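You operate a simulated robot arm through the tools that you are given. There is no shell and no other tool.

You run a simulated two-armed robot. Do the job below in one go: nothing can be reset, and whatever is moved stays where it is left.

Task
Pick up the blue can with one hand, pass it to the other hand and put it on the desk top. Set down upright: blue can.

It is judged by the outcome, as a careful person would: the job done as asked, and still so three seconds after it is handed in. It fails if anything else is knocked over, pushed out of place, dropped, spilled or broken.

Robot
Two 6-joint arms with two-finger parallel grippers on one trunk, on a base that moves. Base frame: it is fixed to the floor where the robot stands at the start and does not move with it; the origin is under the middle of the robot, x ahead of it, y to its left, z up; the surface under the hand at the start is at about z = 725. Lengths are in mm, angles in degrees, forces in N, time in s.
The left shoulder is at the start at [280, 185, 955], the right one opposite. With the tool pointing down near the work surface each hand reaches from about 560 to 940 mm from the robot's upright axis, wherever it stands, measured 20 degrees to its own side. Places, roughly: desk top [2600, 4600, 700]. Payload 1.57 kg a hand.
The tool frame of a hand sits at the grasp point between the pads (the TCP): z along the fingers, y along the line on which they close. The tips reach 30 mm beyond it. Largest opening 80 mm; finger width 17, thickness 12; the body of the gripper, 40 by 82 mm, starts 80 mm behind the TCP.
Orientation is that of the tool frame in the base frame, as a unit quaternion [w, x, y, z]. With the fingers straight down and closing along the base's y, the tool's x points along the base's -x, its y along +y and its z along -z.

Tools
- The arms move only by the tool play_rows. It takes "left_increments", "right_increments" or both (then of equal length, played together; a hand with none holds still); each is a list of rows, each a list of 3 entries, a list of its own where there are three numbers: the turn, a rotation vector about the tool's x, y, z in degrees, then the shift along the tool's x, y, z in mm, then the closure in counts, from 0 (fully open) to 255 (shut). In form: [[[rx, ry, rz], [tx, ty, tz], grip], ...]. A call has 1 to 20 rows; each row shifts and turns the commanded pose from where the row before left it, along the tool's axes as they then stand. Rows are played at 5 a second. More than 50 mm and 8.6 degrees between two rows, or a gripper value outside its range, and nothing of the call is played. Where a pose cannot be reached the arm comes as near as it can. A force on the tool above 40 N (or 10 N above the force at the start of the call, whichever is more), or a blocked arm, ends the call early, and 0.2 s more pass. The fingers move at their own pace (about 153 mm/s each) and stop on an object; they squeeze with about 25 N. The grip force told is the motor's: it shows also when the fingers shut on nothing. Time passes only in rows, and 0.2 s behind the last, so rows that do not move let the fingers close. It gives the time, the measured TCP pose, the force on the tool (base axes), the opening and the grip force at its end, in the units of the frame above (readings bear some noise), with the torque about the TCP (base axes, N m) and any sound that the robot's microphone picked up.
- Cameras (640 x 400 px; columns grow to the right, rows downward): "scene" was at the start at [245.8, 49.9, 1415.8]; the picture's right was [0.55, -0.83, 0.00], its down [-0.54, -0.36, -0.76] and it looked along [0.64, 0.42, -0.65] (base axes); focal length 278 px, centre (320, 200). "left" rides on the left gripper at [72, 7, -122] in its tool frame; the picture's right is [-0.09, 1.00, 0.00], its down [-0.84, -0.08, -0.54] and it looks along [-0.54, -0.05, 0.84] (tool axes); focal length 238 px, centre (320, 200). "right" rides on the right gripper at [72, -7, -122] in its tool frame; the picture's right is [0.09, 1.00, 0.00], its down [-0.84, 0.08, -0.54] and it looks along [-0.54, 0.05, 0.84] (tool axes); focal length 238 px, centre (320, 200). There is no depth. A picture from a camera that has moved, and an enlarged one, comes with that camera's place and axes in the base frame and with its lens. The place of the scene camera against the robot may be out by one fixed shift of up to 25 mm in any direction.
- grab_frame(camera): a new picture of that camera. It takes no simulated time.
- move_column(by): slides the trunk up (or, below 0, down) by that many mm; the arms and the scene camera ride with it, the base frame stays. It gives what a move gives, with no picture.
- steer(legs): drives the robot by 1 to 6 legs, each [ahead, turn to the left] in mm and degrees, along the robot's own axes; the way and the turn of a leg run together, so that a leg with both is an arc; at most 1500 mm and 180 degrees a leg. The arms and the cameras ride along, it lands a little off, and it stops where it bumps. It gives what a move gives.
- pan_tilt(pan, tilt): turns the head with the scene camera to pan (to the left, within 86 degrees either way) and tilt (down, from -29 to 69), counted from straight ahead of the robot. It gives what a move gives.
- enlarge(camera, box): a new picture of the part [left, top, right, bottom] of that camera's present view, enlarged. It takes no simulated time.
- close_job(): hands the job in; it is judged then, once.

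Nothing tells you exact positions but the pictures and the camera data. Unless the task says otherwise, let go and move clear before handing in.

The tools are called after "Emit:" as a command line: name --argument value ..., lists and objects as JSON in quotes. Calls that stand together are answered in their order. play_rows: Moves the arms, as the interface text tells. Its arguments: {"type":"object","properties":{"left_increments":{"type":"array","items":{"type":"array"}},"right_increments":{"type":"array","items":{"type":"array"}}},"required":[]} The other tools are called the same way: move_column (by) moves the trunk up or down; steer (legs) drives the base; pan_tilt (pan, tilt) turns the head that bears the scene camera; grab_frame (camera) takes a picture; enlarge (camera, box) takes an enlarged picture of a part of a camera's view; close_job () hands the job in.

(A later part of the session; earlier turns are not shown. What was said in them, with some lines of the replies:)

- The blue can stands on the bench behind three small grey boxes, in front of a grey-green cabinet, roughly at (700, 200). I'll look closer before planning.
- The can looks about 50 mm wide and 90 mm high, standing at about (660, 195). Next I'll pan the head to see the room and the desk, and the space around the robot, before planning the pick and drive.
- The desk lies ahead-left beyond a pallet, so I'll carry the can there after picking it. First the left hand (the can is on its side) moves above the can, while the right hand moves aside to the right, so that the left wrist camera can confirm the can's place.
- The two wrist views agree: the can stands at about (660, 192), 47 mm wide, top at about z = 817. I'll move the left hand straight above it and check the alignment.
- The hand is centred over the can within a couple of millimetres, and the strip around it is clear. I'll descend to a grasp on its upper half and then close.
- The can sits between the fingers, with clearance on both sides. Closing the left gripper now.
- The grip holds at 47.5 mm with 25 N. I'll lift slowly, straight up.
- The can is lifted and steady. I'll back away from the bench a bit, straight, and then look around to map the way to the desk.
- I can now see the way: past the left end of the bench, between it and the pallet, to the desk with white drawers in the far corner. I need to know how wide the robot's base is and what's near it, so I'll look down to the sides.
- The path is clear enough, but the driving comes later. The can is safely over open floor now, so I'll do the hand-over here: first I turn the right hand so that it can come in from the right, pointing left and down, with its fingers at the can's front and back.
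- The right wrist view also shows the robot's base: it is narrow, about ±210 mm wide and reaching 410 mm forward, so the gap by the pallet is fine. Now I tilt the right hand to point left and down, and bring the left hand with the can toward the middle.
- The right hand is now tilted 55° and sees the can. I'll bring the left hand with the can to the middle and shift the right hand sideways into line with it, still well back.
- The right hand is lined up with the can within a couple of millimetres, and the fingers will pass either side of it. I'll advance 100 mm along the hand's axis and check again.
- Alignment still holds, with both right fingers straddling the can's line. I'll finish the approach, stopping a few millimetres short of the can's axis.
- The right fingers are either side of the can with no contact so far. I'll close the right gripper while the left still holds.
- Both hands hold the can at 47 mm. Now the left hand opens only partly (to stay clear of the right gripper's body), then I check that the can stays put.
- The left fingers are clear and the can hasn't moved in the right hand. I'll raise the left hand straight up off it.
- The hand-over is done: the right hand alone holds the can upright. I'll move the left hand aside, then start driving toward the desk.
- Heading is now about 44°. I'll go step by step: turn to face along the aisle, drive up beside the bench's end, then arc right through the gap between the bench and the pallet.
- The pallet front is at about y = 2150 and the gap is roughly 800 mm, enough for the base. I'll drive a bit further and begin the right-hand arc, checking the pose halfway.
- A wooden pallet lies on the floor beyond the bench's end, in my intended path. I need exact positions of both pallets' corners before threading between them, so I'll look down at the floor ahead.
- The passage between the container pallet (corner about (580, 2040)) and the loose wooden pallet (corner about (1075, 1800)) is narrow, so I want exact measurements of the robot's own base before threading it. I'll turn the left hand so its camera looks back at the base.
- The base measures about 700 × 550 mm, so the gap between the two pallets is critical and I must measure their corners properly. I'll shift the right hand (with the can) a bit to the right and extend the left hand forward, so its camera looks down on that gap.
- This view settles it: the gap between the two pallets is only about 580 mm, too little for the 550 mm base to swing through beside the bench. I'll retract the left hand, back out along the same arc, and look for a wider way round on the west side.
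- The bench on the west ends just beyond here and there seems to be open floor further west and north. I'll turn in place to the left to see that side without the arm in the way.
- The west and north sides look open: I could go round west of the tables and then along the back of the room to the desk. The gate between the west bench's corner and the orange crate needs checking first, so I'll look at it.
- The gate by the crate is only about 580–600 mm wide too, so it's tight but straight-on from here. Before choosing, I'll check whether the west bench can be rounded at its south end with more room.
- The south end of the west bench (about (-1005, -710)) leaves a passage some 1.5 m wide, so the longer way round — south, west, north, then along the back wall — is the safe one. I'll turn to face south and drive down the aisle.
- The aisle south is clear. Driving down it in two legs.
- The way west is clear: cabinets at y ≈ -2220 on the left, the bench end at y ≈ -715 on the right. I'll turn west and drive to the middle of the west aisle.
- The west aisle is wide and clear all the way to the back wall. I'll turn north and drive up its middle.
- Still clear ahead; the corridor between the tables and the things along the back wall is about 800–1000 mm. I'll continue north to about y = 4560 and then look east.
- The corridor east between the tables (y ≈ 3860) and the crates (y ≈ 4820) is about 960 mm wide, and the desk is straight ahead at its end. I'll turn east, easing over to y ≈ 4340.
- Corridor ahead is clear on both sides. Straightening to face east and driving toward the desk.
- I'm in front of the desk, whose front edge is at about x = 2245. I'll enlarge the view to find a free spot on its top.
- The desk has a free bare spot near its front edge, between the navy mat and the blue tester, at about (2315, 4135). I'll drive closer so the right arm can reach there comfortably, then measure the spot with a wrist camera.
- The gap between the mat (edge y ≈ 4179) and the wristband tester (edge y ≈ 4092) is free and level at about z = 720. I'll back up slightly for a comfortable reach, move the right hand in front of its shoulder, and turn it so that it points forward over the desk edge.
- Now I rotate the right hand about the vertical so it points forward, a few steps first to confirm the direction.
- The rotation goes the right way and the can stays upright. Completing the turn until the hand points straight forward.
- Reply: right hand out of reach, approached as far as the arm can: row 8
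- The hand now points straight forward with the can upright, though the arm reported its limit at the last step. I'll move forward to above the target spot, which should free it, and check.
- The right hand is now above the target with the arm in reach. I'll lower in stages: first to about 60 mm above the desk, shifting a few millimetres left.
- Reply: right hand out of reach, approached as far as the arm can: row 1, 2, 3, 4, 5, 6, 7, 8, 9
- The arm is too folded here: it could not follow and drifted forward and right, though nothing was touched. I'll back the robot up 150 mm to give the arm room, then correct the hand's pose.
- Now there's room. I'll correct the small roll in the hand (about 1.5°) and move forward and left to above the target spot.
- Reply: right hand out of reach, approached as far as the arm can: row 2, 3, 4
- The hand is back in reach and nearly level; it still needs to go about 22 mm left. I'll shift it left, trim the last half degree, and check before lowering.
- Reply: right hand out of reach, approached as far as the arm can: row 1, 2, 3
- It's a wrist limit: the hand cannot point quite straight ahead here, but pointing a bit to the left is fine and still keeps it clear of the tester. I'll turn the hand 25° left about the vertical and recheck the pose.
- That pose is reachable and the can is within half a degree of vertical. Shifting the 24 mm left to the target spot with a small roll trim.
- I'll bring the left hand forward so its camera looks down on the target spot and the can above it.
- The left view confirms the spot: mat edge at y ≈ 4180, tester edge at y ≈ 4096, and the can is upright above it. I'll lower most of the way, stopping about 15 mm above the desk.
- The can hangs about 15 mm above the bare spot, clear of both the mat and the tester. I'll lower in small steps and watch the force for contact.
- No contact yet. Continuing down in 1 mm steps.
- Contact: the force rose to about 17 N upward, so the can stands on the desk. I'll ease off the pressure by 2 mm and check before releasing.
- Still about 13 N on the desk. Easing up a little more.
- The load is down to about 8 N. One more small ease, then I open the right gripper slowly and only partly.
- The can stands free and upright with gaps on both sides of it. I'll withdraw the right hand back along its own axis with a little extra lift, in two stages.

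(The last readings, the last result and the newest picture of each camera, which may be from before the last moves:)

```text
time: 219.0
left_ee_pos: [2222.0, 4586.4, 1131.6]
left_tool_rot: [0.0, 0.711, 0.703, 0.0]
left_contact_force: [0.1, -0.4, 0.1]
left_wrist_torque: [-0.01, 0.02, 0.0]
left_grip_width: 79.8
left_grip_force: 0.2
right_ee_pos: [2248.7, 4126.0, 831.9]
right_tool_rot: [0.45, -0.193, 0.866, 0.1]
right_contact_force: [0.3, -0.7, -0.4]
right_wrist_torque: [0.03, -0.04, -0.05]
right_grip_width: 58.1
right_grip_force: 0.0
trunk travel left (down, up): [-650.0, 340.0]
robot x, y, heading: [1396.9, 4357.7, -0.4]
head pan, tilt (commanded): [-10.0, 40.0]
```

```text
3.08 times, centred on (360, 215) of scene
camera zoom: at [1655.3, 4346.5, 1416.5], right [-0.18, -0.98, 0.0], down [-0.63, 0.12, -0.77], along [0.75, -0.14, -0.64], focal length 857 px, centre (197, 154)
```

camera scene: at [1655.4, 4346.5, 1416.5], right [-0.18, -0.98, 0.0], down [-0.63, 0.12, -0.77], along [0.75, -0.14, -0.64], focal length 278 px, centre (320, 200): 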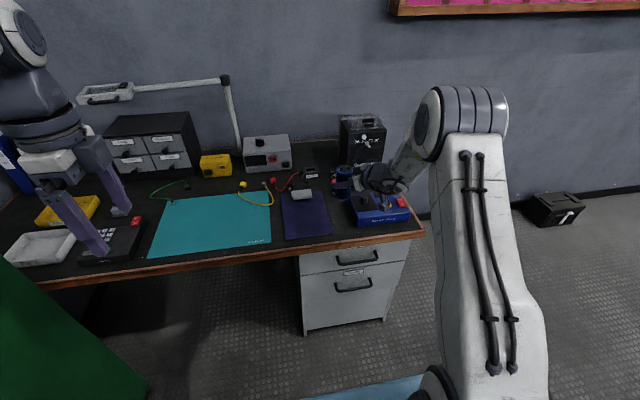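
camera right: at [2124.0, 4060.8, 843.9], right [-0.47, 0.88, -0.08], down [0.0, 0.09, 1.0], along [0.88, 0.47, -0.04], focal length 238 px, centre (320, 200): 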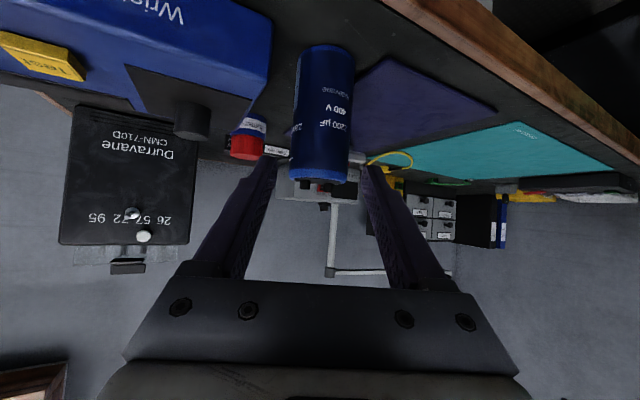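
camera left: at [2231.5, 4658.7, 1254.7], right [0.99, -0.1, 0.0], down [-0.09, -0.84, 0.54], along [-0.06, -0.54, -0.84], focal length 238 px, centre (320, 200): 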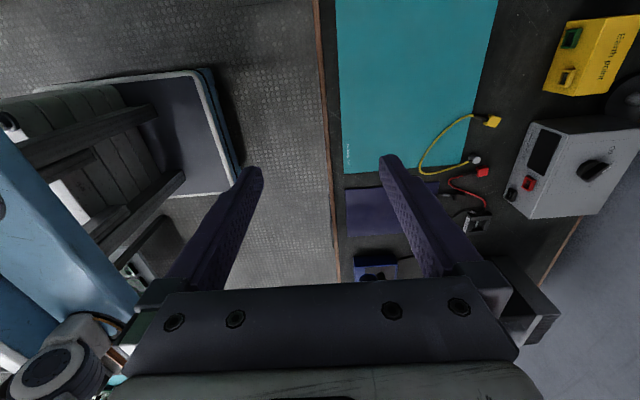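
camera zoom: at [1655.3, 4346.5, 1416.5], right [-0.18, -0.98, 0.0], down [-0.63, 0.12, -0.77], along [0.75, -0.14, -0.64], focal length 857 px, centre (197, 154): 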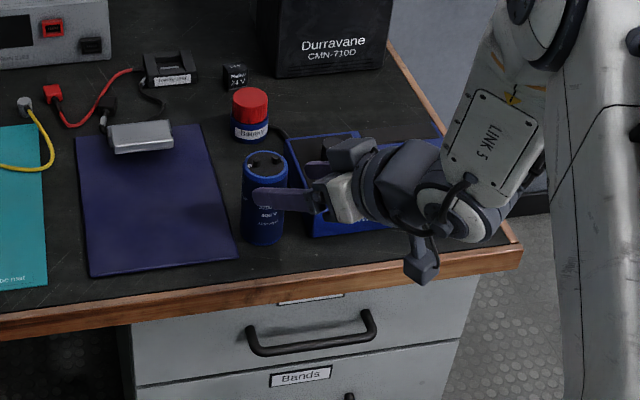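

The fingers have come off the can, which stands undisturbed. Continuing up and back until well clear.

Emit:
play_rows --right_increments '[[[0, 0, 0], [-6, 0, -14], 70], [[0, 0, 0], [-10, 0, -14], 70], [[0, 0, 0], [-12.3, 0, -13.6], 70], [[0, 0, 0], [-12.3, 0, -13.6], 70], [[0, 0, 0], [-12.3, 0, -13.6], 70], [[0, 0, 0], [-12.3, 0, -13.6], 70], [[0, 0, 0], [-12.3, 0, -13.6], 70], [[0, 0, 0], [0, 0, 0], 70]]'

Emit:
grab_frame --camera "right"

Emit:
grab_frame --camera "scene"

```text
time: 220.8
left_ee_pos: [2223.6, 4587.1, 1133.1]
left_tool_rot: [0.001, 0.711, 0.703, 0.0]
left_contact_force: [0.3, 0.7, 0.1]
left_wrist_torque: [0.02, 0.0, 0.0]
left_grip_width: 80.0
left_grip_force: 0.0
right_ee_pos: [2218.0, 4110.3, 950.1]
right_tool_rot: [0.449, -0.194, 0.866, 0.1]
right_contact_force: [0.0, 0.1, 0.7]
right_wrist_torque: [0.02, 0.04, 0.0]
right_grip_width: 58.0
right_grip_force: 0.1
trunk travel left (down, up): [-650.0, 340.0]
robot x, y, heading: [1397.4, 4361.3, -0.3]
head pan, tilt (commanded): [-10.0, 40.0]
```

```text
taken
camera right: at [2093.3, 4044.7, 962.9], right [-0.47, 0.88, -0.08], down [0.0, 0.09, 1.0], along [0.88, 0.47, -0.04], focal length 238 px, centre (320, 200)
```

right: 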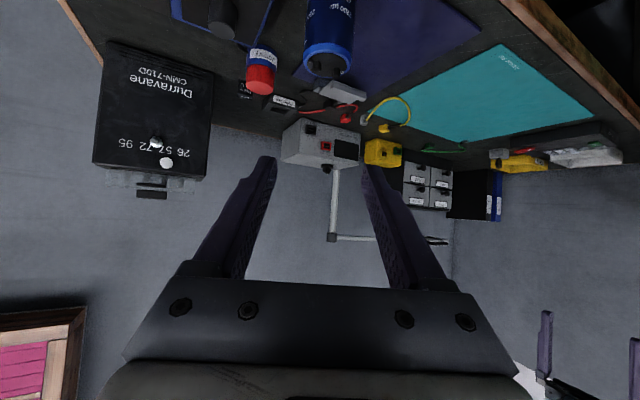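

```text
taken
camera scene: at [1655.3, 4346.5, 1416.5], right [-0.18, -0.98, 0.0], down [-0.63, 0.12, -0.77], along [0.75, -0.14, -0.64], focal length 278 px, centre (320, 200)
```

scene: 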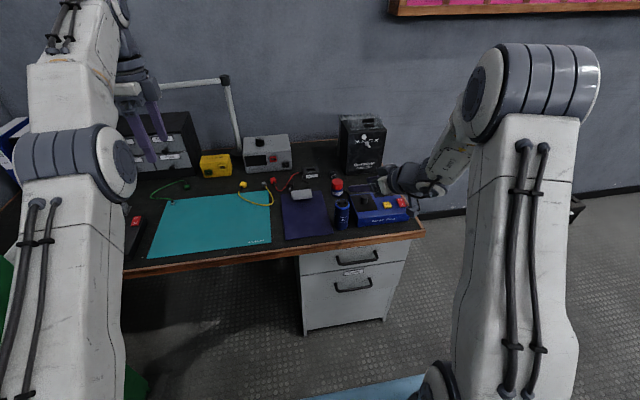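

The hands are clear and the can stands on the bare desk between mat and tester. I'll draw the left hand back and reverse the robot a little, then take a final look.

Emit:
play_rows --left_increments '[[[0, 0, 0], [0, -20, 0], 0], [[0, 0, 0], [0, -20, 0], 0], [[0, 0, 0], [0, -20, 0], 0], [[0, 0, 0], [0, -20, 0], 0], [[0, 0, 0], [0, -20, 0], 0], [[0, 0, 0], [0, -20, 0], 0], [[0, 0, 0], [0, -20, 0], 0], [[0, 0, 0], [0, -20, 0], 0], [[0, 0, 0], [0, -20, 0], 0], [[0, 0, 0], [0, -20, 0], 0], [[0, 0, 0], [0, 0, 0], 0]]'

Emit:
steer --legs '[[-200, 0]]'

Emit:
grab_frame --camera "scene"

Emit:
enlarge --camera "scene" --box '[250, 140, 430, 250]'

Emit:
grab_frame --camera "right"

```text
time: 223.2
left_ee_pos: [2022.1, 4590.5, 1132.4]
left_tool_rot: [0.0, 0.711, 0.703, 0.0]
left_contact_force: [0.7, -1.1, 0.3]
left_wrist_torque: [0.0, 0.03, 0.05]
left_grip_width: 80.0
left_grip_force: 0.0
right_ee_pos: [2219.1, 4110.1, 950.7]
right_tool_rot: [0.451, -0.193, 0.866, 0.1]
right_contact_force: [0.6, 0.2, 0.4]
right_wrist_torque: [0.01, 0.01, -0.02]
right_grip_width: 58.1
right_grip_force: 0.1
trunk travel left (down, up): [-650.0, 340.0]
robot x, y, heading: [1393.7, 4360.6, -0.4]
head pan, tilt (commanded): [-10.0, 40.0]
```

```text
time: 224.8
left_ee_pos: [1823.9, 4593.3, 1133.4]
left_tool_rot: [0.0, 0.711, 0.704, 0.0]
left_contact_force: [-0.1, 0.5, -0.5]
left_wrist_torque: [0.02, -0.02, -0.01]
left_grip_width: 80.1
left_grip_force: 0.0
right_ee_pos: [2019.9, 4113.1, 951.1]
right_tool_rot: [0.45, -0.193, 0.866, 0.1]
right_contact_force: [0.1, 0.0, -0.4]
right_wrist_torque: [0.03, 0.02, -0.05]
right_grip_width: 57.8
right_grip_force: 0.0
trunk travel left (down, up): [-650.0, 340.0]
robot x, y, heading: [1200.8, 4361.4, -0.1]
head pan, tilt (commanded): [-10.0, 40.0]
```

```text
taken
camera scene: at [1456.7, 4348.3, 1416.4], right [-0.18, -0.98, 0.0], down [-0.63, 0.12, -0.77], along [0.75, -0.14, -0.64], focal length 278 px, centre (320, 200)
```

scene: 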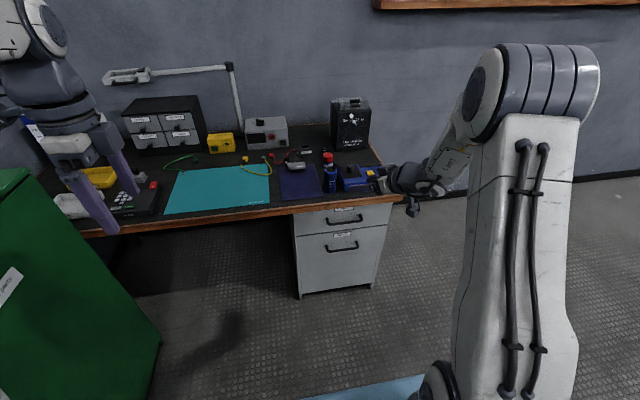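

```text
3.56 times, centred on (340, 195) of scene
camera zoom: at [1456.7, 4348.3, 1416.4], right [-0.18, -0.98, 0.0], down [-0.63, 0.12, -0.77], along [0.75, -0.14, -0.64], focal length 990 px, centre (249, 218)
```

zoom: 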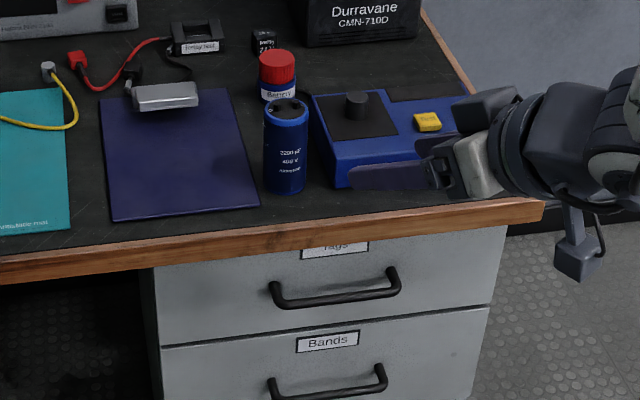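

```text
taken
camera right: at [1895.4, 4047.5, 962.6], right [-0.47, 0.88, -0.08], down [0.0, 0.09, 1.0], along [0.88, 0.47, -0.04], focal length 238 px, centre (320, 200)
```

right: 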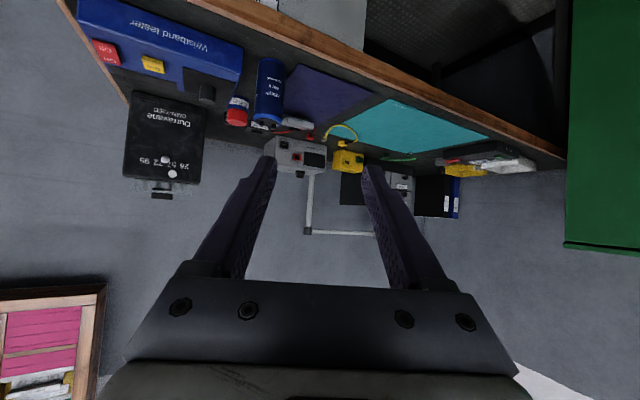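

The blue can stands upright on the bare desk top between the mat and the tester. Nothing around it has moved, and both hands are clear. Handing the job in.

Emit:
close_job

```text
The job is handed in.
```

The blue can now stands upright on the desk top, on the bare surface near the front edge between the navy mat and the wristband tester. I picked it up with the left hand, passed it to the right hand in mid-air, and set it down with the right.

The direct way to the desk was too narrow for the base between the two pallets. I drove the longer way round instead: south, up the west aisle and along the back wall. In the final pictures nothing else on the desk had moved. No bumps or contact showed on the drive, but I didn't check each place afterwards. Both hands were open and clear when I handed in the job.
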